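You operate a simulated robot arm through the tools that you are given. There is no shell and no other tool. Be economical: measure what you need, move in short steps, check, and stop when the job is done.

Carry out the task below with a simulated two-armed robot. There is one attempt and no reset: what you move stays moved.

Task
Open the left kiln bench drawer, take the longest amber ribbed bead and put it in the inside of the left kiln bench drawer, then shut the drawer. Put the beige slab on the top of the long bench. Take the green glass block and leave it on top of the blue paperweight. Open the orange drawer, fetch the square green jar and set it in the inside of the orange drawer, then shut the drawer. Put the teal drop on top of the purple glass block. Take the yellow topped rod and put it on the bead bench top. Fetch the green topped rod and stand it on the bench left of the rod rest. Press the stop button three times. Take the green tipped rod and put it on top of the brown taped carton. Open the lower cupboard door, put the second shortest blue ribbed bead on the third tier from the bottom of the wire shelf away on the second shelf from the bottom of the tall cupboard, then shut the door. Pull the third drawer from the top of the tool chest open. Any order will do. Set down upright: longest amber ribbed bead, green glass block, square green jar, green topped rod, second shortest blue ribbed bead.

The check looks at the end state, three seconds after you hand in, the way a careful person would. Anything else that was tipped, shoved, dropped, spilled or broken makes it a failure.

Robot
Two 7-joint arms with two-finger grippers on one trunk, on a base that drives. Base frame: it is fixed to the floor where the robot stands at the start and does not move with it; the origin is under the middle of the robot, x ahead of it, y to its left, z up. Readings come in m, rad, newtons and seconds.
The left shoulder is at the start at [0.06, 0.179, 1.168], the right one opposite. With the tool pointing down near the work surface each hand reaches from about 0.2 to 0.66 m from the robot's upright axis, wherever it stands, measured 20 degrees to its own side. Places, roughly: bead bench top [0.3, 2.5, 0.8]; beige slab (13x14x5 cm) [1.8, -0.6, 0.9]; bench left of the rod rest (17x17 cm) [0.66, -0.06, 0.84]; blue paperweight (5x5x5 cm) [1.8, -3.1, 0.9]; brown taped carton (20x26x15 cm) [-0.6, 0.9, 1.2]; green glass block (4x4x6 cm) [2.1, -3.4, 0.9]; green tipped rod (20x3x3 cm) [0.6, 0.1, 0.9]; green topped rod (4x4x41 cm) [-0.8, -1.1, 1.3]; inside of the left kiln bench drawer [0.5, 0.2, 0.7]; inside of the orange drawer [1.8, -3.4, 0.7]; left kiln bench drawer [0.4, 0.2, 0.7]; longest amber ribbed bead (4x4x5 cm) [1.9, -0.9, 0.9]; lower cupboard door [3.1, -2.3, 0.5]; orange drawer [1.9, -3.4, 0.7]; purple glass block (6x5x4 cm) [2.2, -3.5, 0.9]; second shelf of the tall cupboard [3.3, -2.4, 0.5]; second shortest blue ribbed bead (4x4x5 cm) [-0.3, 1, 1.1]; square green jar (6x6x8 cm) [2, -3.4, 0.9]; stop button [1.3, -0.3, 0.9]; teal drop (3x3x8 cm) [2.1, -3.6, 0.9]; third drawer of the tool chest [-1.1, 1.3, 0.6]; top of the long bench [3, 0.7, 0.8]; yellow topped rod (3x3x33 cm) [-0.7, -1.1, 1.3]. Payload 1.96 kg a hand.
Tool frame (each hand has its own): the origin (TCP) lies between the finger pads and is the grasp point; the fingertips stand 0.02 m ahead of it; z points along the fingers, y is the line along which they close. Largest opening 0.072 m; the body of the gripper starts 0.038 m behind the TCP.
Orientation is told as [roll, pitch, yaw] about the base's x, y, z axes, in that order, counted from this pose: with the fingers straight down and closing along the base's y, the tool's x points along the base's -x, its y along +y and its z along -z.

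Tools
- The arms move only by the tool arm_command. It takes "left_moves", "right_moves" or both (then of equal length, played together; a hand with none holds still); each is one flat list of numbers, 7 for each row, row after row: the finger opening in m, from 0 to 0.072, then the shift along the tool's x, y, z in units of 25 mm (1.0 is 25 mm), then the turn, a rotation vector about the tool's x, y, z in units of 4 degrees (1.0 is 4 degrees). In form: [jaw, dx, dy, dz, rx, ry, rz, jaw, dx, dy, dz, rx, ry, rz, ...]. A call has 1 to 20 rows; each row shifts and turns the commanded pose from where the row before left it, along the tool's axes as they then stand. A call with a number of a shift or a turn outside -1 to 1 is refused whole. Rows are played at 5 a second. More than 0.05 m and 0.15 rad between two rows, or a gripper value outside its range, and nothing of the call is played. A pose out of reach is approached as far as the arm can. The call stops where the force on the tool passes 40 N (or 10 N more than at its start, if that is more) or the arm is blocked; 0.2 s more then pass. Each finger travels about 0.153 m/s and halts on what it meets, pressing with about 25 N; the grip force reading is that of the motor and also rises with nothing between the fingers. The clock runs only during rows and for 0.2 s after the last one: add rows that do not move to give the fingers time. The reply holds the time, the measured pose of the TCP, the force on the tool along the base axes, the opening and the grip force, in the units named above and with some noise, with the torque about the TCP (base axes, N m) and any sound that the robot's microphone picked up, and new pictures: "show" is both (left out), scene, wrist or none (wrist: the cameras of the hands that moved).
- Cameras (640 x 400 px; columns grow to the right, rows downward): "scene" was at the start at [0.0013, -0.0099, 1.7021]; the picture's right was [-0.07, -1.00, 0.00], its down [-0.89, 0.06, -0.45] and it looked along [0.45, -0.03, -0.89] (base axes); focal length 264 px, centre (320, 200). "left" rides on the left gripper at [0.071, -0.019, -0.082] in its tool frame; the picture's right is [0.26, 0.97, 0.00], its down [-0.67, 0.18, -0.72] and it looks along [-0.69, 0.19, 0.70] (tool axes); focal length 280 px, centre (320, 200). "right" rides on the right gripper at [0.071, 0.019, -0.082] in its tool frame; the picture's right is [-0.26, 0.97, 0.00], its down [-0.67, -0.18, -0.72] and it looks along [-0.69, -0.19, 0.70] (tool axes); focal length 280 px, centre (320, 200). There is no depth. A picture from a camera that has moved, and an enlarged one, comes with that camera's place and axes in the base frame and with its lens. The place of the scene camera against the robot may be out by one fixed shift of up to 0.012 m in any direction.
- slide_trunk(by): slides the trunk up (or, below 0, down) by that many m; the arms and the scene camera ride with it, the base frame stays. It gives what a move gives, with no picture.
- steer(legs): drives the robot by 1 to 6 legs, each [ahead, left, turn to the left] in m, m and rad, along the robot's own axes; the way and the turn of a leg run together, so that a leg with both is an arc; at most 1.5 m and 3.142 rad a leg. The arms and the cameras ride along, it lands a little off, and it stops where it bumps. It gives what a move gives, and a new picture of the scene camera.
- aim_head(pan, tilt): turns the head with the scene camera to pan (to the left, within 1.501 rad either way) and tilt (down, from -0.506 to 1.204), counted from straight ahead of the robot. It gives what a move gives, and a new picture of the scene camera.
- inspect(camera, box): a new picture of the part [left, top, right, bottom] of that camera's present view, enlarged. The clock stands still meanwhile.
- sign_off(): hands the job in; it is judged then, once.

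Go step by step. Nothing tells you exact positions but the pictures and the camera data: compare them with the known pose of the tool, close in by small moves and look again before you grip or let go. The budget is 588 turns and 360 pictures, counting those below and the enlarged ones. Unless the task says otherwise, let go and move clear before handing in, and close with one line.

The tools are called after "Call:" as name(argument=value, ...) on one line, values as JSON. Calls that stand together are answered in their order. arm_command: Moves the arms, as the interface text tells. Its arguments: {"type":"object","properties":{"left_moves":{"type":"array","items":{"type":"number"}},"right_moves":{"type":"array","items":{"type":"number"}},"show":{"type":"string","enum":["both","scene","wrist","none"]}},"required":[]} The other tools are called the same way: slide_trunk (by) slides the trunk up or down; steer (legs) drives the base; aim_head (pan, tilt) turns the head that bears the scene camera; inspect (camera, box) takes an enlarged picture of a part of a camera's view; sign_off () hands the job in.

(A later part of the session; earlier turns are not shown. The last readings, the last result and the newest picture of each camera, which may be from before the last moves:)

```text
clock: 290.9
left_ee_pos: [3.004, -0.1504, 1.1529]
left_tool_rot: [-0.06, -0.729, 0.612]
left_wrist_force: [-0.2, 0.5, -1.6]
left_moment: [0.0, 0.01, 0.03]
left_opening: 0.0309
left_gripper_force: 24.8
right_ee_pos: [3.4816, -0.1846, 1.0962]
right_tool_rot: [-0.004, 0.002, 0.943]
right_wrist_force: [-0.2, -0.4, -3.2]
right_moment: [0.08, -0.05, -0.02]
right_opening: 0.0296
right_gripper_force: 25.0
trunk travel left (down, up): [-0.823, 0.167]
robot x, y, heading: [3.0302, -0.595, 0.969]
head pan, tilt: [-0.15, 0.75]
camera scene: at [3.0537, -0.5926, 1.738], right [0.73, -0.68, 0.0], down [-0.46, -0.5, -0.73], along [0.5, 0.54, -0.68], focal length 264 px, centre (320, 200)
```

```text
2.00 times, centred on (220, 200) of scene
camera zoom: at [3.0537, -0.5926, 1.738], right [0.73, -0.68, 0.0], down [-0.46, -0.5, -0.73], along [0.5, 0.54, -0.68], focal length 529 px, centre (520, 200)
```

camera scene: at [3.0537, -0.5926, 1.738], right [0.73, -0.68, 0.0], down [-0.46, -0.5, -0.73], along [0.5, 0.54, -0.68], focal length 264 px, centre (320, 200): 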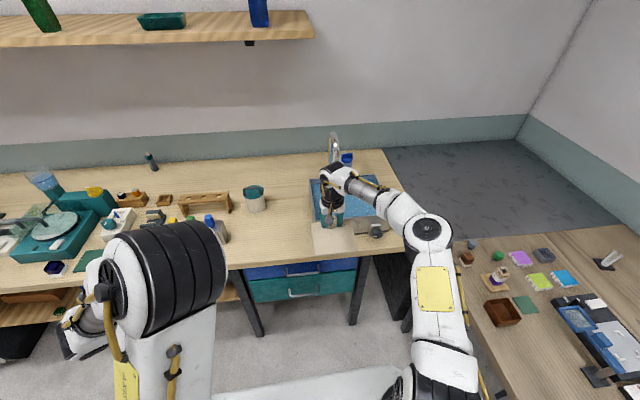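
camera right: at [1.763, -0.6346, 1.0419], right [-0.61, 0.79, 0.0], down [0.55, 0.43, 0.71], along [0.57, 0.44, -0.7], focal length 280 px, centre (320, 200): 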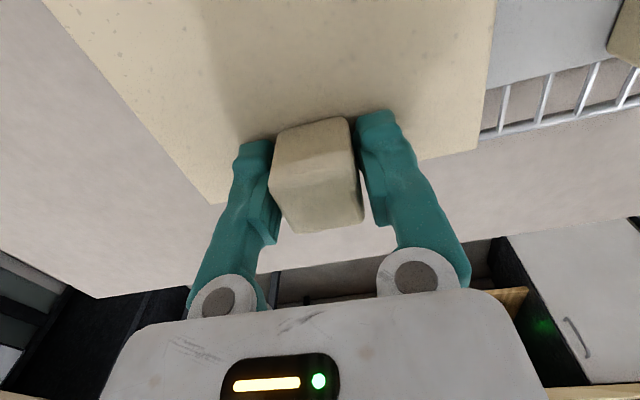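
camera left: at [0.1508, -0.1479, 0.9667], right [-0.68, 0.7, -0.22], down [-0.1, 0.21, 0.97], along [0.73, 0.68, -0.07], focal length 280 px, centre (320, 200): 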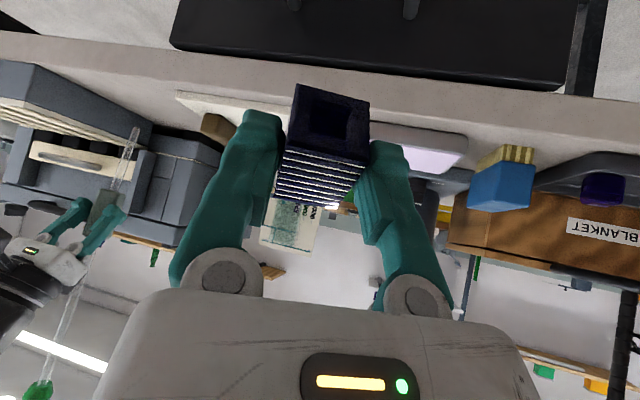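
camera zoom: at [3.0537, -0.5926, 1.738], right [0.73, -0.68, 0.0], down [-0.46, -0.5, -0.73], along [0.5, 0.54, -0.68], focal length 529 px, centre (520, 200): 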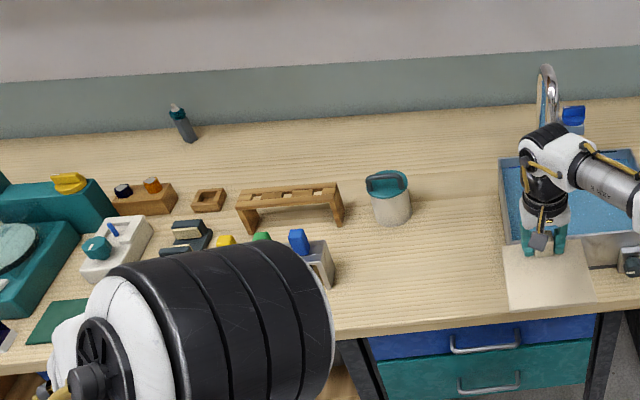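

There's a free spot on the bench between the white jar and the sink. I'll shift left and forward.

Call:
steer(legs=[[0, 0.14, 0], [0.2, 0, 0]])

Call:
inspect(camera="scene", box=[220, 130, 420, 330])

Call:
inspect(camera="right", box=[0, 0, 640, 400])

```text
clock: 293.4
left_ee_pos: [3.004, 0.0933, 1.1547]
left_tool_rot: [-0.063, -0.73, 0.609]
left_wrist_force: [0.2, 0.0, -0.9]
left_moment: [0.01, 0.01, -0.04]
left_opening: 0.0309
left_gripper_force: 24.9
right_ee_pos: [3.4813, 0.0603, 1.096]
right_tool_rot: [-0.004, 0.001, 0.939]
right_wrist_force: [-0.1, -0.9, -3.4]
right_moment: [0.09, -0.07, -0.02]
right_opening: 0.0288
right_gripper_force: 25.0
trunk travel left (down, up): [-0.823, 0.167]
robot x, y, heading: [3.0316, -0.3534, 0.97]
head pan, tilt: [-0.15, 0.75]
camera scene: at [3.0524, -0.3475, 1.738], right [0.73, -0.68, 0.0], down [-0.47, -0.5, -0.73], along [0.5, 0.53, -0.68], focal length 264 px, centre (320, 200)
```

scene: 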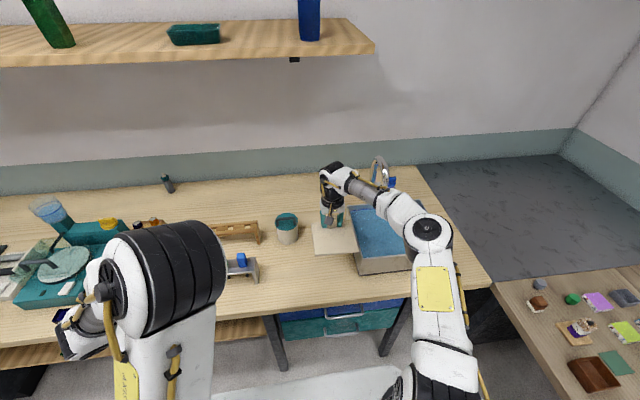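

```text
2.00 times, centred on (320, 230) of scene
camera zoom: at [3.0524, -0.3475, 1.738], right [0.73, -0.68, 0.0], down [-0.47, -0.5, -0.73], along [0.5, 0.53, -0.68], focal length 529 px, centre (320, 140)
```

zoom: 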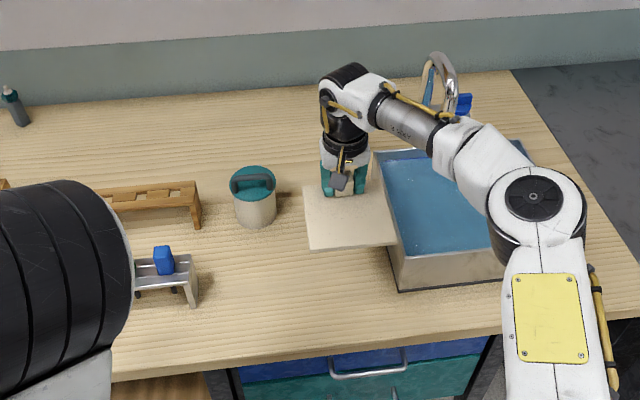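

```text
1.00 times, centred on (320, 200) of right (not enlarged: the box is as wide or as high as the picture)
camera zoom: at [3.4244, 0.0145, 1.1771], right [-0.62, 0.78, 0.0], down [0.54, 0.44, 0.72], along [0.56, 0.44, -0.7], focal length 280 px, centre (320, 200)
```

zoom: 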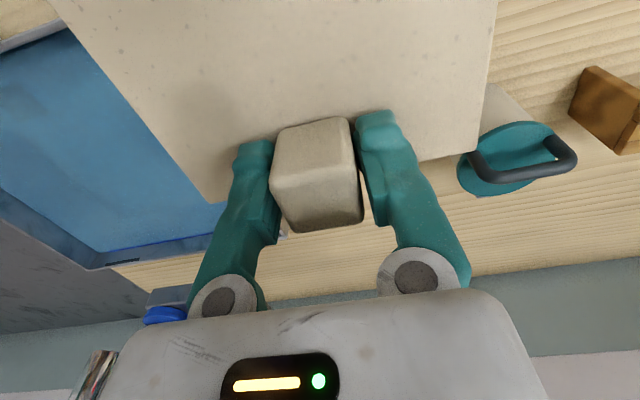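

The slab will land clear of the sink and the jar. I'll lower it.

Call:
arm_command(right_moves=[0.0, 0, 0, 0.8, 0, 0, 0, 0.0, 0, 0, 0.8, 0, 0, 0, 0.0, 0, 0, 0.8, 0, 0, 0, 0.0, 0, 0, 0.8, 0, 0, 0, 0.0, 0, 0, 0.8, 0, 0, 0, 0.0, 0, 0, 0.8, 0, 0, 0, 0.0, 0, 0, 0.6, 0, 0, 0], show="scene")

Call:
inspect(camera="scene", box=[260, 170, 420, 330])

```text
clock: 295.0
left_ee_pos: [3.0057, 0.0955, 1.1534]
left_tool_rot: [-0.061, -0.73, 0.61]
left_wrist_force: [0.4, 0.2, -0.8]
left_moment: [-0.04, 0.0, -0.02]
left_opening: 0.0308
left_gripper_force: 25.0
right_ee_pos: [3.4821, 0.0595, 0.9605]
right_tool_rot: [-0.004, 0.002, 0.939]
right_wrist_force: [0.1, -0.4, -3.2]
right_moment: [0.08, -0.07, 0.01]
right_opening: 0.0292
right_gripper_force: 25.4
trunk travel left (down, up): [-0.823, 0.167]
robot x, y, heading: [3.0321, -0.3524, 0.969]
head pan, tilt: [-0.15, 0.75]
camera scene: at [3.0533, -0.3465, 1.738], right [0.73, -0.68, 0.0], down [-0.47, -0.5, -0.73], along [0.5, 0.53, -0.68], focal length 264 px, centre (320, 200)
```

scene: 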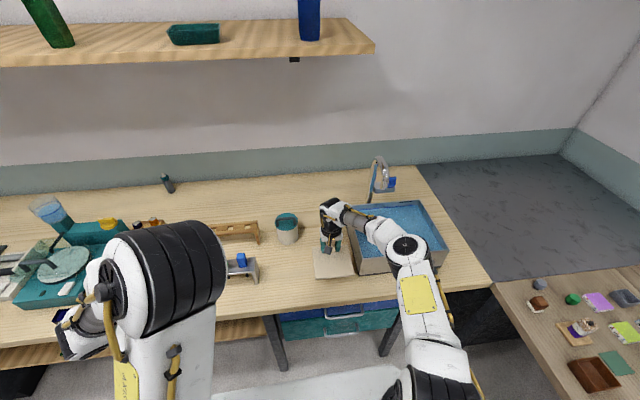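

```text
2.50 times, centred on (340, 250) of scene
camera zoom: at [3.0533, -0.3465, 1.738], right [0.73, -0.68, 0.0], down [-0.47, -0.5, -0.73], along [0.5, 0.53, -0.68], focal length 661 px, centre (270, 75)
```

zoom: 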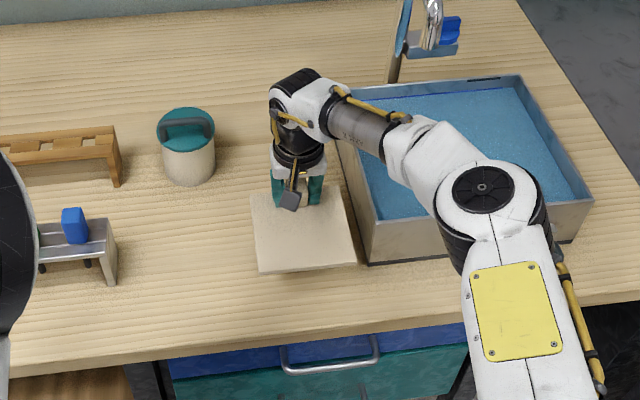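

Clear. I'll lower slowly until contact.

Call:
arm_command(right_moves=[0.0, 0, 0, 0.4, 0, 0, 0, 0.0, 0, 0, 0.4, 0, 0, 0, 0.0, 0, 0, 0.4, 0, 0, 0, 0.0, 0, 0, 0.2, 0, 0, 0], show="none")

Call:
arm_command(right_moves=[0.0, 0, 0, 0.2, 0, 0, 0, 0.0, 0, 0, 0.2, 0, 0, 0, 0.0, 0, 0, 0.2, 0, 0, 0], show="none")

```text
clock: 296.0
left_ee_pos: [3.0041, 0.0951, 1.1538]
left_tool_rot: [-0.062, -0.729, 0.608]
left_wrist_force: [-0.5, -0.4, -0.7]
left_moment: [-0.03, 0.0, -0.01]
left_opening: 0.0309
left_gripper_force: 24.8
right_ee_pos: [3.4827, 0.0605, 0.9246]
right_tool_rot: [-0.003, 0.002, 0.94]
right_wrist_force: [-0.6, 0.1, -2.7]
right_moment: [0.13, -0.07, 0.04]
right_opening: 0.0293
right_gripper_force: 24.9
trunk travel left (down, up): [-0.823, 0.167]
robot x, y, heading: [3.0308, -0.3548, 0.966]
head pan, tilt: [-0.15, 0.75]
```

```text
clock: 296.8
left_ee_pos: [3.0044, 0.0956, 1.1531]
left_tool_rot: [-0.062, -0.73, 0.609]
left_wrist_force: [0.3, -0.1, -1.1]
left_moment: [0.0, 0.04, -0.03]
left_opening: 0.0309
left_gripper_force: 25.2
right_ee_pos: [3.4827, 0.0602, 0.9104]
right_tool_rot: [-0.004, 0.001, 0.94]
right_wrist_force: [0.1, 0.7, -3.4]
right_moment: [0.1, -0.06, 0.01]
right_opening: 0.0289
right_gripper_force: 25.2
trunk travel left (down, up): [-0.823, 0.167]
robot x, y, heading: [3.0312, -0.3518, 0.97]
head pan, tilt: [-0.15, 0.75]
```

Call:
arm_command(right_moves=[0.0, 0, 0, 0.2, 0, 0, 0, 0.0, 0, 0, 0.2, 0, 0, 0], show="none")

Call:
arm_command(right_moves=[0.0, 0, 0, 0.2, 0, 0, 0, 0.0, 0, 0, 0.2, 0, 0, 0], show="wrist")

```text
clock: 297.4
left_ee_pos: [3.0038, 0.0964, 1.1546]
left_tool_rot: [-0.062, -0.73, 0.61]
left_wrist_force: [0.0, 0.2, -1.1]
left_moment: [0.02, 0.0, -0.02]
left_opening: 0.0311
left_gripper_force: 25.0
right_ee_pos: [3.4822, 0.0609, 0.9005]
right_tool_rot: [-0.003, 0.002, 0.938]
right_wrist_force: [-0.1, -0.1, -2.3]
right_moment: [0.1, -0.1, 0.0]
right_opening: 0.0294
right_gripper_force: 24.9
trunk travel left (down, up): [-0.823, 0.167]
robot x, y, heading: [3.0326, -0.352, 0.969]
head pan, tilt: [-0.15, 0.75]
```

```text
clock: 298.0
left_ee_pos: [3.0055, 0.0957, 1.1541]
left_tool_rot: [-0.061, -0.73, 0.61]
left_wrist_force: [0.2, 0.2, 0.0]
left_moment: [-0.03, 0.01, -0.02]
left_opening: 0.0308
left_gripper_force: 24.6
right_ee_pos: [3.4826, 0.0588, 0.8904]
right_tool_rot: [-0.003, 0.002, 0.937]
right_wrist_force: [-0.4, -0.4, -3.6]
right_moment: [0.09, -0.08, 0.01]
right_opening: 0.0291
right_gripper_force: 25.2
trunk travel left (down, up): [-0.823, 0.167]
robot x, y, heading: [3.0332, -0.3494, 0.975]
head pan, tilt: [-0.15, 0.75]
camera right: at [3.4255, 0.0141, 0.9711], right [-0.62, 0.78, 0.0], down [0.55, 0.44, 0.71], along [0.56, 0.44, -0.7], focal length 280 px, centre (320, 200)
```

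right: 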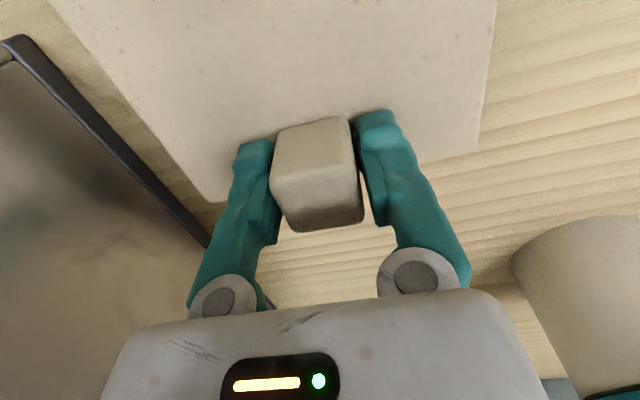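

Call:
arm_command(right_moves=[0.0, 0, 0, 0.2, 0, 0, 0, 0.0, 0, 0, 0.2, 0, 0, 0], show="none")

Call:
arm_command(right_moves=[0.0, 0, 0, 0.15, 0, 0, 0, 0.0, 0, 0, 0.15, 0, 0, 0], show="none")

Call:
arm_command(right_moves=[0.0, 0, 0, 0.1, 0, 0, 0, 0.0, 0, 0, 0.1, 0, 0, 0], show="wrist")

```text
clock: 298.6
left_ee_pos: [3.0035, 0.0956, 1.1533]
left_tool_rot: [-0.062, -0.73, 0.609]
left_wrist_force: [-0.1, 0.5, -0.8]
left_moment: [-0.02, 0.01, 0.0]
left_opening: 0.0311
left_gripper_force: 25.2
right_ee_pos: [3.4826, 0.0591, 0.8822]
right_tool_rot: [-0.004, 0.001, 0.937]
right_wrist_force: [1.4, 1.8, 4.5]
right_moment: [-0.45, 0.44, -0.08]
right_opening: 0.0292
right_gripper_force: 25.2
trunk travel left (down, up): [-0.823, 0.167]
robot x, y, heading: [3.0312, -0.3535, 0.973]
head pan, tilt: [-0.15, 0.75]
```

```text
clock: 299.3
left_ee_pos: [3.0031, 0.0927, 1.1555]
left_tool_rot: [-0.061, -0.73, 0.609]
left_wrist_force: [-0.6, 0.0, -1.8]
left_moment: [-0.02, 0.02, 0.02]
left_opening: 0.0308
left_gripper_force: 24.8
right_ee_pos: [3.4835, 0.0613, 0.8794]
right_tool_rot: [-0.003, -0.011, 0.936]
right_wrist_force: [-3.2, -5.1, 20.9]
right_moment: [-0.48, 0.45, 0.06]
right_opening: 0.0292
right_gripper_force: 24.7
trunk travel left (down, up): [-0.823, 0.167]
robot x, y, heading: [3.0358, -0.3545, 0.975]
head pan, tilt: [-0.15, 0.75]
stopped in row 2 (right hand): the force on the tool passed its limit at 41 N (the readings are from after the stop); the commanded pose is now the measured one
```

```text
clock: 299.7
left_ee_pos: [3.0032, 0.0927, 1.1551]
left_tool_rot: [-0.062, -0.733, 0.608]
left_wrist_force: [0.3, 0.4, -0.7]
left_moment: [0.0, 0.01, -0.01]
left_opening: 0.0309
left_gripper_force: 25.4
right_ee_pos: [3.4843, 0.0603, 0.8794]
right_tool_rot: [0.0, -0.015, 0.935]
right_wrist_force: [-4.1, -4.8, 26.0]
right_moment: [-0.64, 0.53, -0.01]
right_opening: 0.0292
right_gripper_force: 25.0
trunk travel left (down, up): [-0.823, 0.167]
robot x, y, heading: [3.0322, -0.3523, 0.968]
head pan, tilt: [-0.15, 0.75]
stopped in row 2 (right hand): the force on the tool passed its limit at 44 N (the readings are from after the stop); the commanded pose is now the measured one
camera right: at [3.4259, 0.0154, 0.9594], right [-0.62, 0.78, 0.0], down [0.54, 0.43, 0.73], along [0.57, 0.45, -0.69], focal length 280 px, centre (320, 200)
```

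right: 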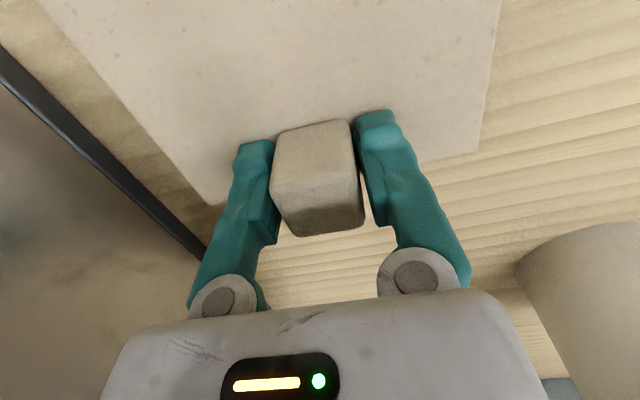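

The slab is down. I'll release and rise.

Call:
arm_command(right_moves=[0.0, 0, 0, -0.06, 0, 0, 0, 0.04, 0, 0, 0, 0, 0, 0, 0.06, 0, 0, 0, 0, 0, 0, 0.06, 0, 0, -0.6, 0, 0, 0, 0.06, 0, 0, -0.9, 0, 0, 0, 0.06, 0, 0, -0.9, 0, 0, 0, 0.06, 0, 0, -0.9, 0, 0, 0, 0.06, 0, 0, -0.9, 0, 0, 0, 0.06, 0, 0, -0.9, 0, 0, 0, 0.06, 0, 0, -0.9, 0, 0, 0], show="scene")

Call:
inspect(camera="scene", box=[240, 170, 440, 330])

```text
clock: 301.9
left_ee_pos: [3.0047, 0.0944, 1.1536]
left_tool_rot: [-0.059, -0.729, 0.609]
left_wrist_force: [0.5, -0.7, -0.6]
left_moment: [0.04, 0.01, 0.01]
left_opening: 0.031
left_gripper_force: 25.1
right_ee_pos: [3.4842, 0.0612, 1.0273]
right_tool_rot: [-0.004, -0.009, 0.936]
right_wrist_force: [-0.4, -0.1, 0.7]
right_moment: [-0.02, -0.02, 0.02]
right_opening: 0.06
right_gripper_force: 0.1
trunk travel left (down, up): [-0.823, 0.167]
robot x, y, heading: [3.0289, -0.3546, 0.97]
head pan, tilt: [-0.15, 0.75]
camera scene: at [3.0526, -0.3477, 1.7379], right [0.73, -0.68, 0.0], down [-0.47, -0.5, -0.73], along [0.5, 0.53, -0.68], focal length 264 px, centre (320, 200)
```

scene: 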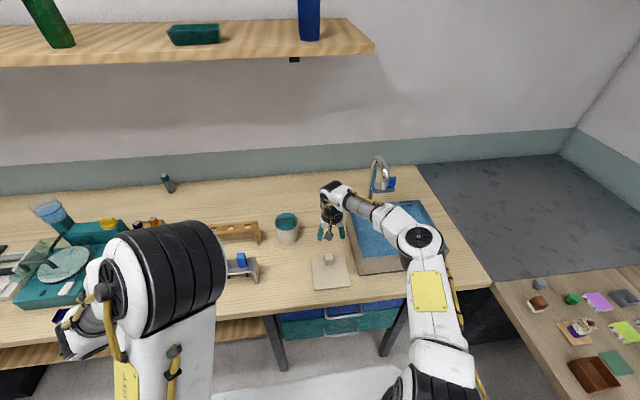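

```text
2.50 times, centred on (340, 250) of scene
camera zoom: at [3.0526, -0.3477, 1.7379], right [0.73, -0.68, 0.0], down [-0.47, -0.5, -0.73], along [0.5, 0.53, -0.68], focal length 661 px, centre (270, 75)
```

zoom: 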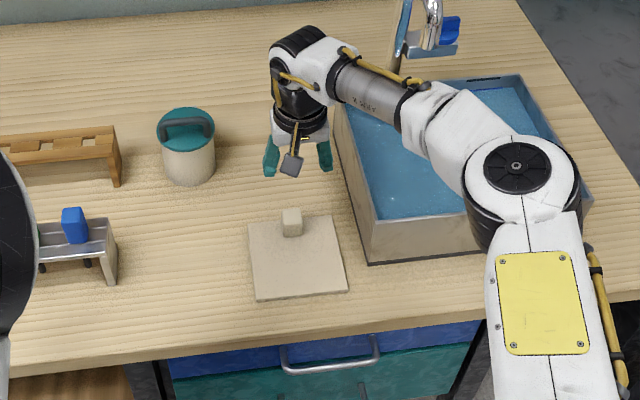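

The slab is on the long bench. Next is the cupboard, with the bead still in my left hand. I'll back out of the aisle and turn to face it.

Call:
steer(legs=[[-1.45, 0, 0], [-0.1, 0, 0], [0, 0, -1.55]])

Call:
aim_head(pan=-0.1, tilt=0.5)

```text
clock: 313.6
left_ee_pos: [2.6056, -1.5926, 1.1544]
left_tool_rot: [-0.061, -0.729, -0.95]
left_wrist_force: [-0.3, 0.2, -1.5]
left_moment: [0.01, 0.01, -0.02]
left_opening: 0.0307
left_gripper_force: 24.6
right_ee_pos: [2.5781, -2.073, 1.0275]
right_tool_rot: [-0.001, -0.01, -0.621]
right_wrist_force: [-0.4, 0.9, 0.6]
right_moment: [0.0, 0.0, 0.03]
right_opening: 0.0599
right_gripper_force: 0.1
trunk travel left (down, up): [-0.823, 0.167]
robot x, y, heading: [2.1549, -1.6229, -0.59]
head pan, tilt: [-0.15, 0.75]
camera scene: at [2.1679, -1.6543, 1.738], right [-0.67, -0.74, 0.0], down [-0.5, 0.46, -0.73], along [0.54, -0.49, -0.68], focal length 264 px, centre (320, 200)
```

scene: 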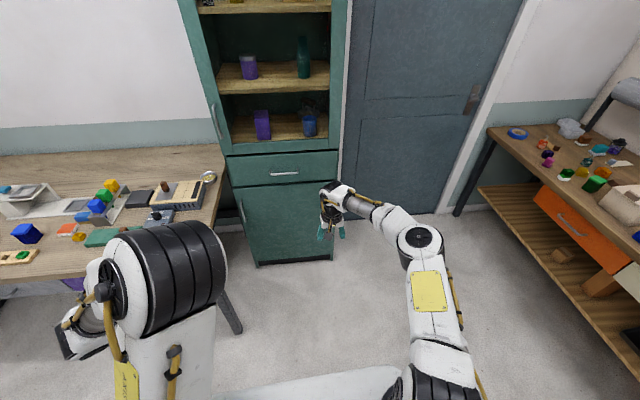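

```text
clock: 314.4
left_ee_pos: [2.6052, -1.593, 1.1542]
left_tool_rot: [-0.06, -0.729, -0.949]
left_wrist_force: [0.8, 0.9, 0.0]
left_moment: [-0.04, -0.01, -0.01]
left_opening: 0.0309
left_gripper_force: 24.9
right_ee_pos: [2.5776, -2.0728, 1.0283]
right_tool_rot: [-0.003, -0.01, -0.622]
right_wrist_force: [0.4, -0.6, -0.8]
right_moment: [-0.02, 0.01, -0.02]
right_opening: 0.0599
right_gripper_force: 0.0
trunk travel left (down, up): [-0.823, 0.167]
robot x, y, heading: [2.1576, -1.6252, -0.586]
head pan, tilt: [-0.099, 0.499]
camera scene: at [2.1768, -1.6563, 1.7598], right [-0.64, -0.77, 0.0], down [-0.37, 0.3, -0.88], along [0.68, -0.56, -0.48], focal length 264 px, centre (320, 200)
```

scene: 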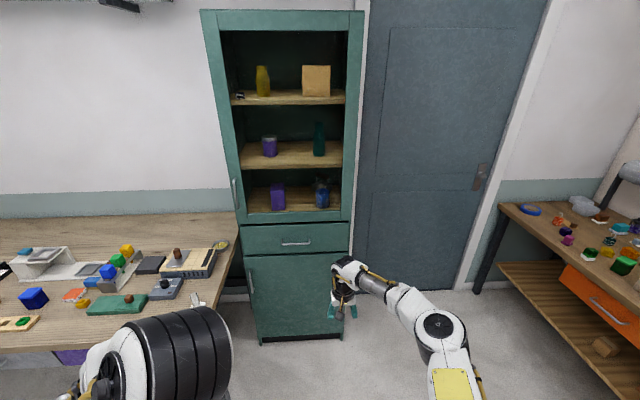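

The lower door's handle is on its left, so it hinges on the right. I'll move closer, pitch the right hand forward and view the handle.

Call:
steer(legs=[[0, 0.05, -0.02], [0.33, 0, 0]])

Call:
arm_command(right_moves=[0.06, 0.5, 0, 0, 0, -1, 0, 0.06, 0.5, 0, 0, 0, -1, 0, 0.06, 0.5, 0, 0, 0, -1, 0, 0.06, 0, 0, 0, 0, -1, 0, 0.06, 0, 0, 0, 0, -1, 0, 0.06, 0, 0, 0, 0, -1, 0, 0.06, 0, 0, 0, 0, -1, 0, 0.06, 0, 0, 0, 0, -1, 0, 0.06, 0, 0, 0, 0, -1, 0, 0.06, 0, 0, 0, 0, -1, 0, 0.06, 0, 0, 0, 0, -1, 0, 0.06, 0, 0, 0, 0, -1, 0, 0.06, 0, 0, 0, 0, -1, 0, 0.06, 0, 0, 0, 0, -1, 0, 0.06, 0, 0, 0, 0, -1, 0, 0.06, 0, 0, 0, 0, -1, 0, 0.06, 0, 0, 0, 0, -1, 0, 0.06, 0, 0, 0, 0, -1, 0], show="both")

```text
clock: 317.1
left_ee_pos: [2.9065, -1.7492, 1.1542]
left_tool_rot: [-0.062, -0.729, -0.97]
left_wrist_force: [0.6, 0.1, -0.6]
left_moment: [0.0, 0.03, 0.04]
left_opening: 0.0308
left_gripper_force: 25.5
right_ee_pos: [2.8683, -2.2284, 1.0292]
right_tool_rot: [-0.001, -0.011, -0.643]
right_wrist_force: [0.1, -0.5, -0.3]
right_moment: [0.03, -0.01, 0.0]
right_opening: 0.06
right_gripper_force: 0.0
trunk travel left (down, up): [-0.823, 0.167]
robot x, y, heading: [2.4606, -1.7779, -0.608]
head pan, tilt: [-0.099, 0.499]
camera scene: at [2.4759, -1.8041, 1.7599], right [-0.65, -0.76, 0.0], down [-0.36, 0.31, -0.88], along [0.67, -0.57, -0.48], focal length 264 px, centre (320, 200)
```

scene: 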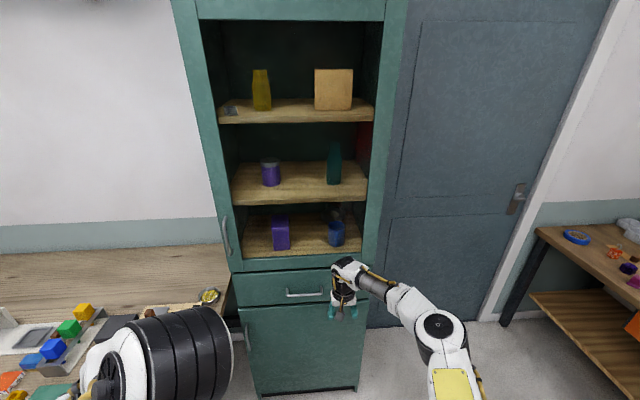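

```text
clock: 320.9
left_ee_pos: [2.9061, -1.7511, 1.1539]
left_tool_rot: [-0.061, -0.729, -0.971]
left_wrist_force: [-0.1, 0.0, -1.1]
left_moment: [0.02, 0.0, -0.01]
left_opening: 0.031
left_gripper_force: 25.2
right_ee_pos: [2.8387, -2.2063, 1.0246]
right_tool_rot: [-0.007, -1.268, -0.635]
right_wrist_force: [-0.1, -0.3, 0.6]
right_moment: [0.0, -0.03, 0.01]
right_opening: 0.0599
right_gripper_force: 0.1
trunk travel left (down, up): [-0.823, 0.167]
robot x, y, heading: [2.4597, -1.7738, -0.601]
head pan, tilt: [-0.099, 0.499]
camera scene: at [2.4766, -1.8047, 1.7599], right [-0.65, -0.76, 0.0], down [-0.36, 0.31, -0.88], along [0.67, -0.57, -0.48], focal length 264 px, centre (320, 200)
camera right: at [2.7714, -2.1316, 0.9806], right [0.64, 0.73, 0.25], down [-0.49, 0.14, 0.86], along [0.59, -0.67, 0.45], focal length 280 px, centre (320, 200)
```

scene: 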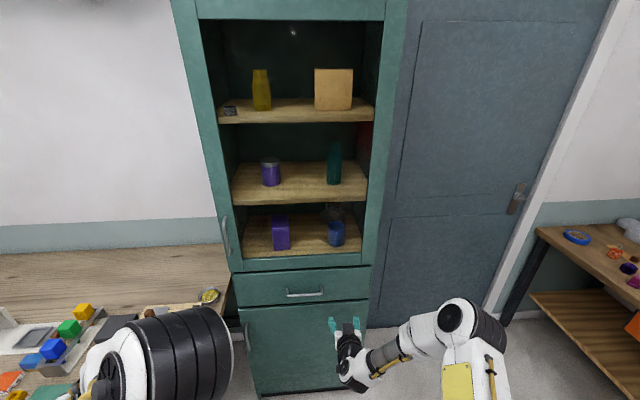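
right: 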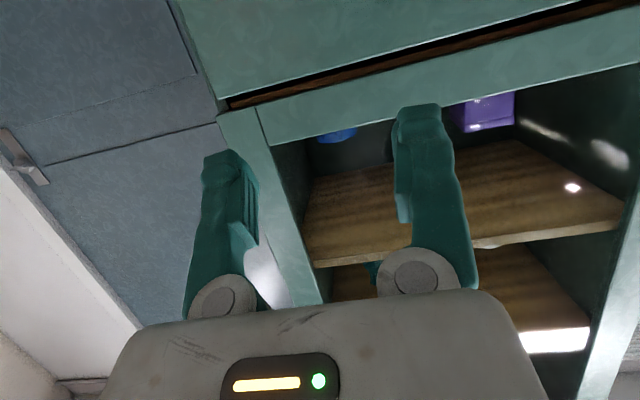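

Call:
inspect(camera="scene", box=[210, 260, 390, 400])

```text
2.86 times, centred on (300, 330) of scene
camera zoom: at [2.4766, -1.8047, 1.7599], right [-0.65, -0.76, 0.0], down [-0.36, 0.31, -0.88], along [0.67, -0.57, -0.48], focal length 756 px, centre (377, -171)
```

zoom: 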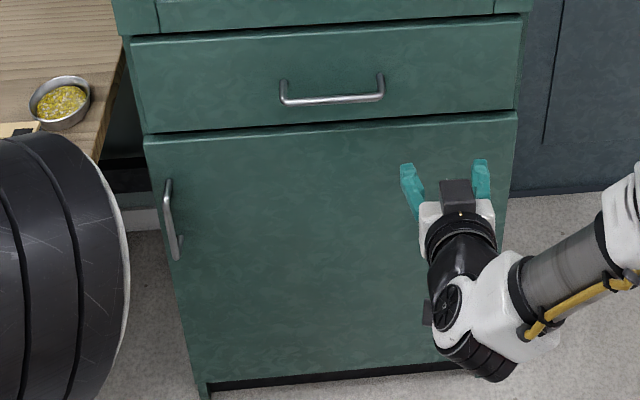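

The handle is at about z=0.67, close to the bench end. I'll turn left so my right arm approaches it obliquely, shift clear, then lower the trunk.

Call:
steer(legs=[[0, 0, 0.7], [-0.085, -0.1, 0]])

Call:
slide_trunk(by=-0.35)

Call:
aim_head(pan=-0.3, tilt=0.6)

```text
clock: 324.1
left_ee_pos: [2.7118, -1.5738, 1.153]
left_tool_rot: [-0.061, -0.729, -0.271]
left_wrist_force: [0.5, -0.2, -1.0]
left_moment: [0.01, -0.01, -0.01]
left_opening: 0.031
left_gripper_force: 25.0
right_ee_pos: [2.9543, -1.9667, 1.0246]
right_tool_rot: [-0.011, -1.267, 0.068]
right_wrist_force: [0.1, -0.2, 0.2]
right_moment: [0.01, 0.04, -0.02]
right_opening: 0.0603
right_gripper_force: 0.0
trunk travel left (down, up): [-0.823, 0.167]
robot x, y, heading: [2.3842, -1.883, 0.089]
head pan, tilt: [-0.099, 0.499]
camera scene: at [2.4138, -1.892, 1.7599], right [-0.01, -1.0, 0.0], down [-0.48, 0.0, -0.88], along [0.88, -0.01, -0.48], focal length 264 px, centre (320, 200)
```

scene: 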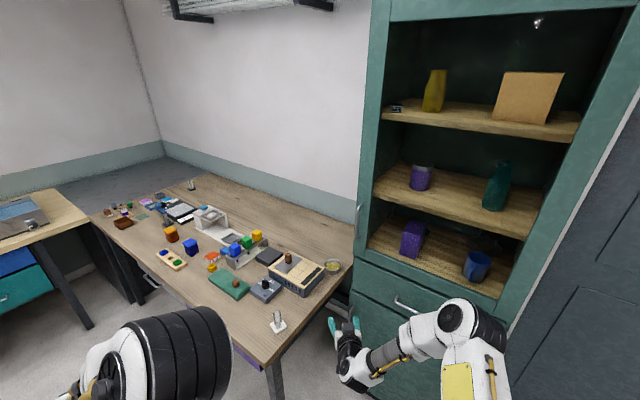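

```text
clock: 327.5
left_ee_pos: [2.7102, -1.5746, 0.804]
left_tool_rot: [-0.06, -0.729, -0.27]
left_wrist_force: [1.8, 0.9, 0.2]
left_moment: [0.01, 0.01, -0.02]
left_opening: 0.0311
left_gripper_force: 24.8
right_ee_pos: [2.9542, -1.9672, 0.6745]
right_tool_rot: [-0.006, -1.267, 0.065]
right_wrist_force: [-0.8, -0.5, 0.1]
right_moment: [-0.01, 0.05, -0.01]
right_opening: 0.06
right_gripper_force: 0.0
trunk travel left (down, up): [-0.473, 0.517]
robot x, y, heading: [2.3835, -1.884, 0.091]
head pan, tilt: [-0.099, 0.499]
```

```text
clock: 328.2
left_ee_pos: [2.7104, -1.5739, 0.8043]
left_tool_rot: [-0.061, -0.729, -0.268]
left_wrist_force: [-0.3, 0.2, -0.1]
left_moment: [0.0, 0.05, 0.03]
left_opening: 0.0309
left_gripper_force: 25.0
right_ee_pos: [2.9538, -1.9675, 0.6755]
right_tool_rot: [-0.007, -1.268, 0.067]
right_wrist_force: [-0.4, -1.0, -0.5]
right_moment: [-0.01, 0.0, -0.03]
right_opening: 0.0601
right_gripper_force: 0.0
trunk travel left (down, up): [-0.473, 0.517]
robot x, y, heading: [2.3836, -1.8825, 0.094]
head pan, tilt: [-0.3, 0.6]
camera scene: at [2.4082, -1.9109, 1.4009], right [-0.21, -0.98, 0.0], down [-0.55, 0.12, -0.83], along [0.81, -0.17, -0.56], focal length 264 px, centre (320, 200)
```

scene: 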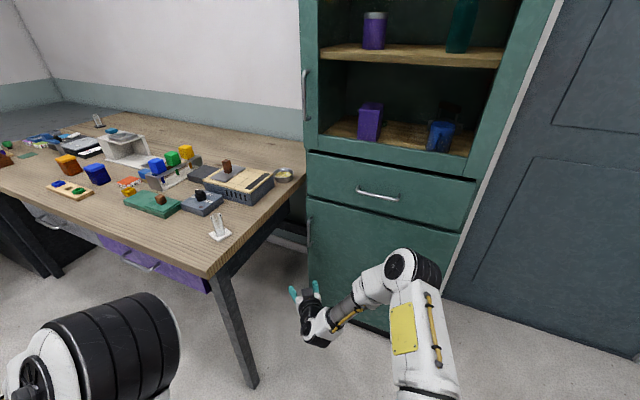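

I'll drive in closer so the hand is just in front of the handle.

Call:
steer(legs=[[0.17, -0.09, 0]])

Call:
inspect(camera="right", box=[0, 0, 640, 400])

Call:
inspect(camera="scene", box=[200, 180, 400, 350])

```text
clock: 329.8
left_ee_pos: [2.888, -1.6492, 0.8025]
left_tool_rot: [-0.063, -0.727, -0.271]
left_wrist_force: [0.4, 0.2, -0.6]
left_moment: [0.01, 0.02, 0.01]
left_opening: 0.0311
left_gripper_force: 25.3
right_ee_pos: [3.1306, -2.0419, 0.6737]
right_tool_rot: [-0.007, -1.265, 0.062]
right_wrist_force: [0.1, -0.2, -0.9]
right_moment: [0.0, -0.01, 0.01]
right_opening: 0.06
right_gripper_force: 0.0
trunk travel left (down, up): [-0.473, 0.517]
robot x, y, heading: [2.5593, -1.9571, 0.09]
head pan, tilt: [-0.3, 0.6]
camera scene: at [2.5858, -1.9858, 1.4008], right [-0.21, -0.98, 0.0], down [-0.55, 0.12, -0.82], along [0.81, -0.17, -0.57], focal length 264 px, centre (320, 200)
```

scene: 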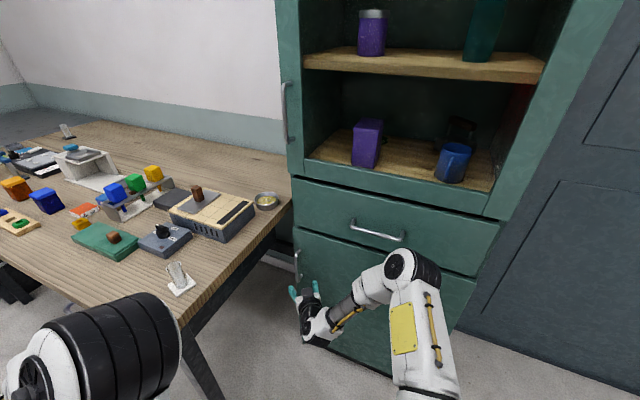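

```text
1.00 times, centred on (320, 200) of right (not enlarged: the box is as wide or as high as the picture)
camera zoom: at [3.0299, -2.0281, 0.6302], right [0.02, 0.97, 0.25], down [-0.47, -0.21, 0.86], along [0.88, -0.14, 0.45], focal length 280 px, centre (320, 200)
```

zoom: 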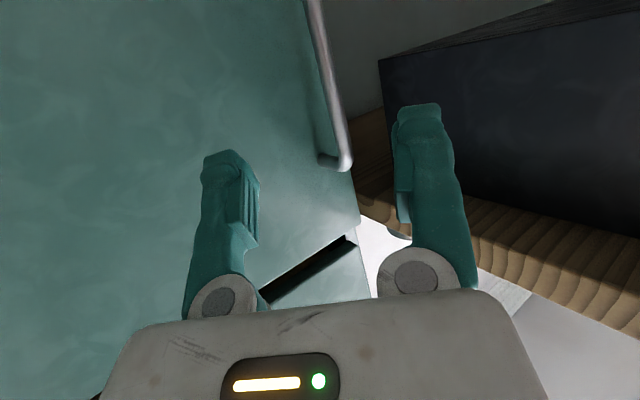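

```text
2.35 times, centred on (300, 265) of scene
camera zoom: at [2.5858, -1.9858, 1.4008], right [-0.21, -0.98, 0.0], down [-0.55, 0.12, -0.82], along [0.81, -0.17, -0.57], focal length 622 px, centre (367, 47)
```

zoom: 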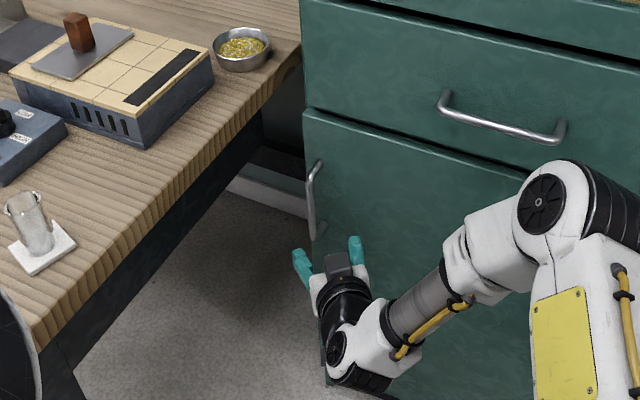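

The handle bar is 11 cm ahead, nearly centred. I'll advance and close.

Call:
arm_command(right_moves=[0.06, -0.14, 0.06, 0.7, 0, 0, 0, 0.06, -0.14, 0.06, 0.7, 0, 0, 0, 0.06, -0.14, 0.06, 0.7, 0, 0, 0, 0.06, -0.14, 0.06, 0.7, 0, 0, 0, 0.06, -0.14, 0.06, 0.7, 0, 0, 0, 0.06, -0.1, 0, 0.6, 0, 0, 0], show="wrist")

```text
clock: 331.2
left_ee_pos: [2.8875, -1.6496, 0.804]
left_tool_rot: [-0.062, -0.73, -0.27]
left_wrist_force: [-0.3, 0.5, -1.5]
left_moment: [-0.04, -0.02, 0.02]
left_opening: 0.0308
left_gripper_force: 24.5
right_ee_pos: [3.2331, -2.0278, 0.6628]
right_tool_rot: [-0.008, -1.266, 0.066]
right_wrist_force: [-1.0, -0.2, -0.4]
right_moment: [0.01, -0.02, 0.02]
right_opening: 0.06
right_gripper_force: 0.1
trunk travel left (down, up): [-0.473, 0.517]
robot x, y, heading: [2.5565, -1.9574, 0.089]
head pan, tilt: [-0.3, 0.6]
camera right: at [3.1321, -2.0141, 0.6186], right [0.02, 0.97, 0.25], down [-0.47, -0.21, 0.86], along [0.88, -0.14, 0.45], focal length 280 px, centre (320, 200)
```

right: 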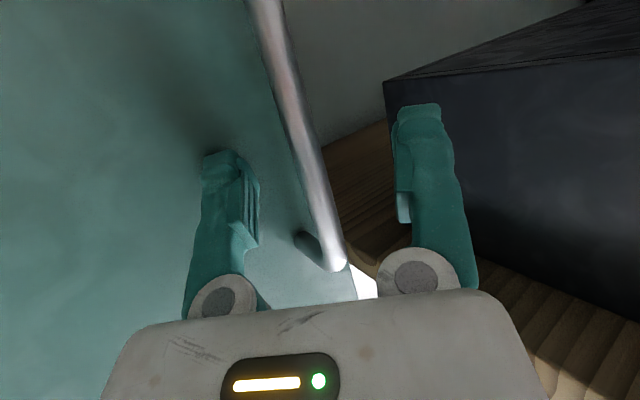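

Call:
arm_command(right_moves=[0.0, 0, 0, 0.2, 0, 0, 0, 0.0, 0, 0, 0, 0, 0, 0, 0.0, 0, 0, 0, 0, 0, 0, 0.0, 0, 0, 0, 0, 0, 0], show="wrist")

```text
clock: 332.2
left_ee_pos: [2.8865, -1.6497, 0.8039]
left_tool_rot: [-0.062, -0.731, -0.271]
left_wrist_force: [1.0, 1.2, -1.2]
left_moment: [0.02, 0.0, 0.03]
left_opening: 0.0309
left_gripper_force: 24.3
right_ee_pos: [3.237, -2.0288, 0.6617]
right_tool_rot: [-0.008, -1.267, 0.063]
right_wrist_force: [-1.9, -5.7, 1.1]
right_moment: [-0.07, 0.08, -0.02]
right_opening: 0.0059
right_gripper_force: 33.4
trunk travel left (down, up): [-0.473, 0.517]
robot x, y, heading: [2.5624, -1.9594, 0.092]
head pan, tilt: [-0.3, 0.6]
camera right: at [3.1367, -2.0147, 0.6174], right [0.02, 0.97, 0.25], down [-0.47, -0.21, 0.86], along [0.88, -0.14, 0.45], focal length 280 px, centre (320, 200)
```

right: 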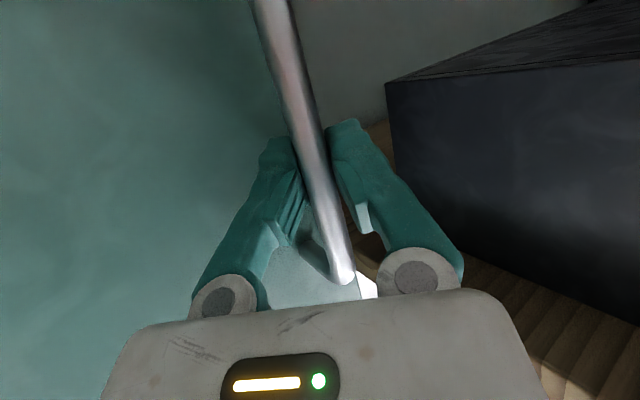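

I've gripped the handle. I'll pull the door open slowly along its arc.

Call:
arm_command(right_moves=[0.0, 0.095, 0.245, -0.3, 0, 0, 0, 0.0, 0.095, 0.24, -0.3, 0, 0, 0, 0.0, 0.095, 0.23, -0.31, 0, 0, 0, 0.0, 0.1, 0.225, -0.32, 0, 0, 0, 0.0, 0.1, 0.22, -0.32, 0, 0, 0, 0.0, 0.1, 0.21, -0.32, 0, 0, 0, 0.0, 0.1, 0.2, -0.33, 0, 0, 0, 0.0, 0.1, 0.19, -0.33, 0, 0, 0, 0.0, 0.1, 0.185, -0.33, 0, 0, 0, 0.0, 0.1, 0.18, -0.34, 0, 0, 0], show="both")

```text
clock: 334.4
left_ee_pos: [2.886, -1.6486, 0.8038]
left_tool_rot: [-0.061, -0.729, -0.27]
left_wrist_force: [-0.4, -0.3, -0.5]
left_moment: [-0.03, 0.02, -0.02]
left_opening: 0.0308
left_gripper_force: 24.9
right_ee_pos: [3.1502, -1.9787, 0.6625]
right_tool_rot: [-0.009, -1.268, 0.066]
right_wrist_force: [0.1, 0.1, -0.3]
right_moment: [0.01, 0.0, 0.04]
right_opening: 0.0002
right_gripper_force: 29.7
trunk travel left (down, up): [-0.473, 0.517]
robot x, y, heading: [2.5554, -1.9544, 0.094]
head pan, tilt: [-0.3, 0.6]
camera scene: at [2.5845, -1.985, 1.4008], right [-0.21, -0.98, 0.0], down [-0.55, 0.12, -0.83], along [0.81, -0.17, -0.56], focal length 264 px, centre (320, 200)
camera right: at [3.0506, -1.966, 0.6175], right [0.02, 0.97, 0.25], down [-0.47, -0.21, 0.86], along [0.88, -0.14, 0.45], focal length 280 px, centre (320, 200)
```

scene: 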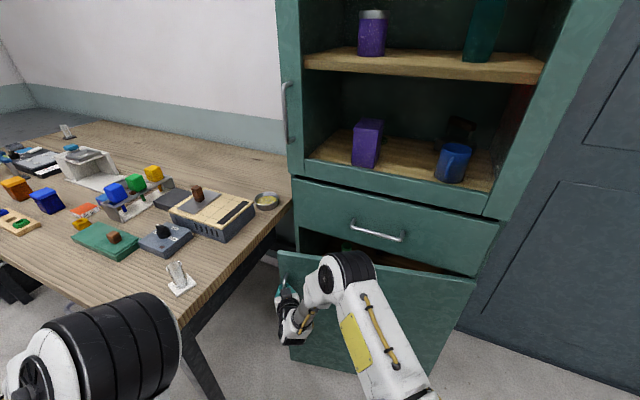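
right: 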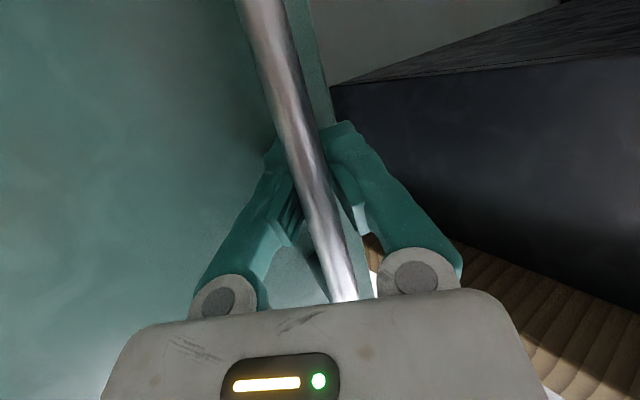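

The door has swung about 10 cm and my fingers are hooked behind the bar. I'll keep pulling along the arc.

Call:
arm_command(right_moves=[0.0, 0.113, 0.17, -0.36, 0, 0, 0, 0.0, 0.113, 0.16, -0.36, 0, 0, 0, 0.0, 0.113, 0.15, -0.36, 0, 0, 0, 0.0, 0.113, 0.14, -0.36, 0, 0, 0, 0.0, 0.113, 0.13, -0.37, 0, 0, 0, 0.0, 0.113, 0.12, -0.37, 0, 0, 0, 0.0, 0.113, 0.11, -0.37, 0, 0, 0, 0.0, 0.113, 0.1, -0.37, 0, 0, 0, 0.0, 0.113, 0.09, -0.37, 0, 0, 0, 0.0, 0.113, 0.08, -0.37, 0, 0, 0], show="both")

```text
clock: 336.6
left_ee_pos: [2.8868, -1.6483, 0.8036]
left_tool_rot: [-0.061, -0.728, -0.269]
left_wrist_force: [0.0, -0.6, -1.1]
left_moment: [0.0, 0.01, 0.0]
left_opening: 0.0306
left_gripper_force: 25.2
right_ee_pos: [3.0532, -1.9537, 0.6625]
right_tool_rot: [-0.008, -1.267, 0.065]
right_wrist_force: [0.1, 0.1, -0.5]
right_moment: [0.02, 0.01, -0.02]
right_opening: 0.0
right_gripper_force: 29.6
trunk travel left (down, up): [-0.473, 0.517]
robot x, y, heading: [2.56, -1.957, 0.091]
head pan, tilt: [-0.3, 0.6]
camera scene: at [2.5844, -1.985, 1.4008], right [-0.21, -0.98, 0.0], down [-0.55, 0.12, -0.83], along [0.81, -0.17, -0.56], focal length 264 px, centre (320, 200)
camera right: at [2.9535, -1.9398, 0.6183], right [0.02, 0.97, 0.25], down [-0.47, -0.21, 0.86], along [0.88, -0.14, 0.45], focal length 280 px, centre (320, 200)
```

scene: 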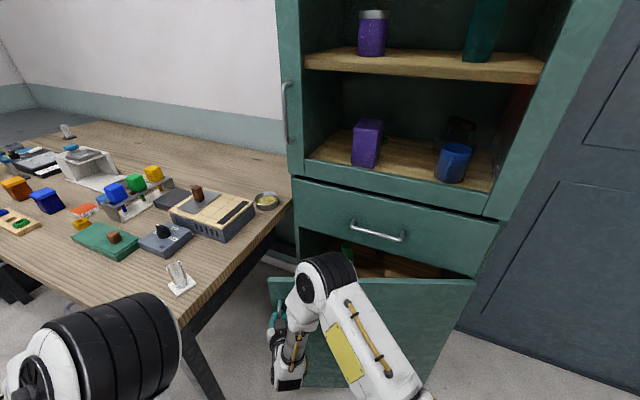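
right: 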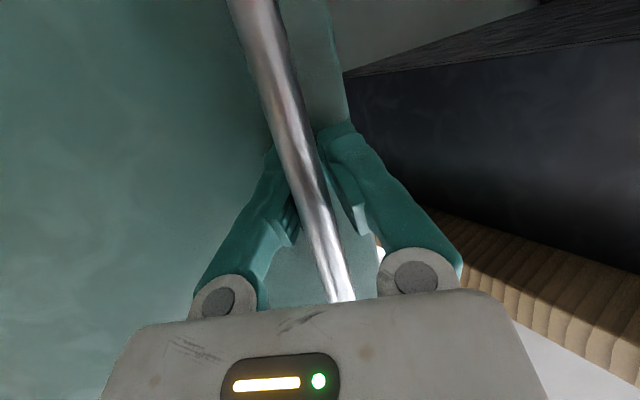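

I'll continue the pull by driving backward slowly.

Call:
steer(legs=[[-0.15, 0.02, 0], [-0.15, -0.03, 0]])

```text
clock: 339.0
left_ee_pos: [2.5898, -1.6866, 0.8032]
left_tool_rot: [-0.06, -0.729, -0.272]
left_wrist_force: [-0.4, -0.1, -1.2]
left_moment: [0.05, 0.0, 0.0]
left_opening: 0.0309
left_gripper_force: 24.6
right_ee_pos: [2.755, -1.9917, 0.6638]
right_tool_rot: [-0.006, -1.268, 0.061]
right_wrist_force: [0.8, 0.5, 0.3]
right_moment: [0.06, 0.0, 0.0]
right_opening: 0.0
right_gripper_force: 29.7
trunk travel left (down, up): [-0.473, 0.517]
robot x, y, heading: [2.2657, -1.9915, 0.09]
head pan, tilt: [-0.3, 0.6]
camera scene: at [2.2859, -2.0229, 1.4009], right [-0.21, -0.98, 0.0], down [-0.55, 0.12, -0.83], along [0.81, -0.17, -0.56], focal length 264 px, centre (320, 200)
```

scene: 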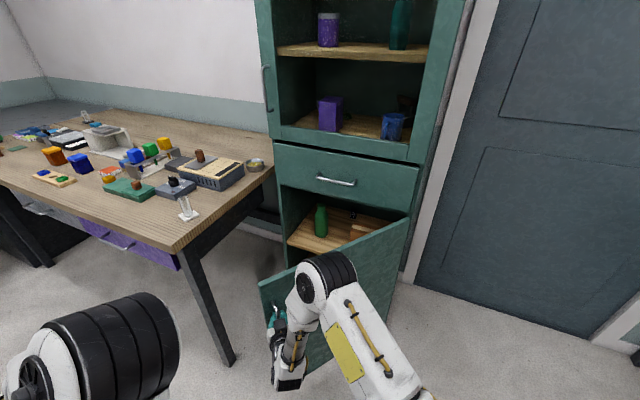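

The door is about 60° open and I can see the shelf inside. I'll pull a bit further.

Call:
steer(legs=[[-0.1, -0.06, 0], [-0.06, -0.08, 0]])

Call:
arm_command(right_moves=[0.065, 0, 0, 0, 0, 0, 0, 0.065, 0, 0, 0, 0, 0, 0], show="wrist")

```text
clock: 340.2
left_ee_pos: [2.5014, -1.7484, 0.8034]
left_tool_rot: [-0.06, -0.73, -0.27]
left_wrist_force: [0.8, 0.4, -1.4]
left_moment: [-0.01, 0.04, 0.01]
left_opening: 0.0311
left_gripper_force: 24.8
right_ee_pos: [2.6655, -2.0473, 0.662]
right_tool_rot: [0.012, -1.261, 0.061]
right_wrist_force: [-3.4, 3.5, 4.4]
right_moment: [0.11, 0.04, -0.12]
right_opening: 0.0
right_gripper_force: 29.9
trunk travel left (down, up): [-0.473, 0.517]
robot x, y, heading: [2.1732, -2.0546, 0.094]
head pan, tilt: [-0.3, 0.6]
stopped in leg 1: the force on the tool passed its limit at 44 N (the readings are from after the stop); the commanded pose is now the measured one
camera scene: at [2.1987, -2.085, 1.4008], right [-0.21, -0.98, 0.0], down [-0.55, 0.12, -0.83], along [0.81, -0.17, -0.56], focal length 264 px, centre (320, 200)
```

scene: 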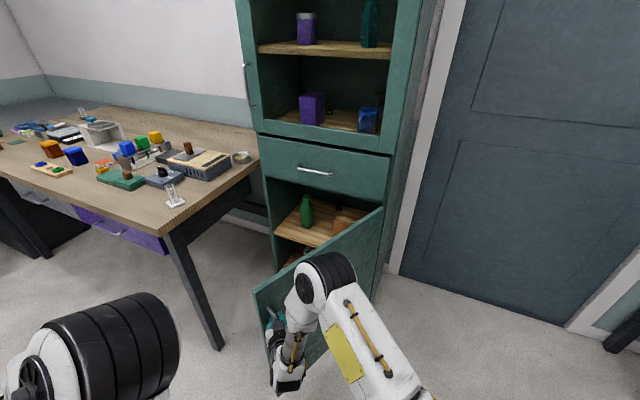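

```text
clock: 340.8
left_ee_pos: [2.5009, -1.748, 0.8029]
left_tool_rot: [-0.061, -0.729, -0.271]
left_wrist_force: [0.2, 0.3, -0.7]
left_moment: [0.03, 0.0, -0.02]
left_opening: 0.031
left_gripper_force: 24.9
right_ee_pos: [2.6654, -2.0489, 0.661]
right_tool_rot: [0.006, -1.261, 0.065]
right_wrist_force: [0.5, 0.5, 0.8]
right_moment: [0.01, 0.0, -0.02]
right_opening: 0.065
right_gripper_force: 0.0
trunk travel left (down, up): [-0.473, 0.517]
robot x, y, heading: [2.173, -2.0544, 0.092]
head pan, tilt: [-0.3, 0.6]
camera right: at [2.5652, -2.0358, 0.6177], right [0.01, 0.97, 0.25], down [-0.46, -0.22, 0.86], along [0.89, -0.13, 0.44], focal length 280 px, centre (320, 200)
```

right: 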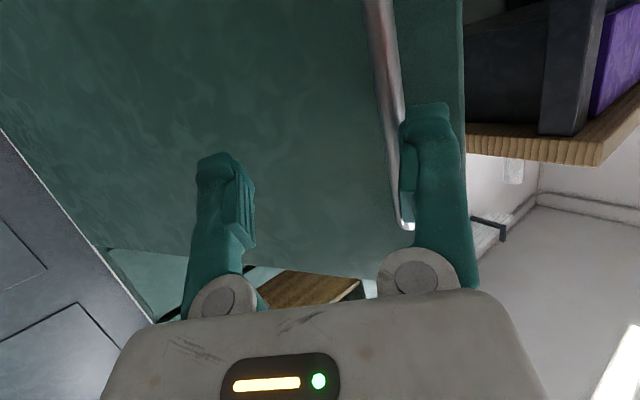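

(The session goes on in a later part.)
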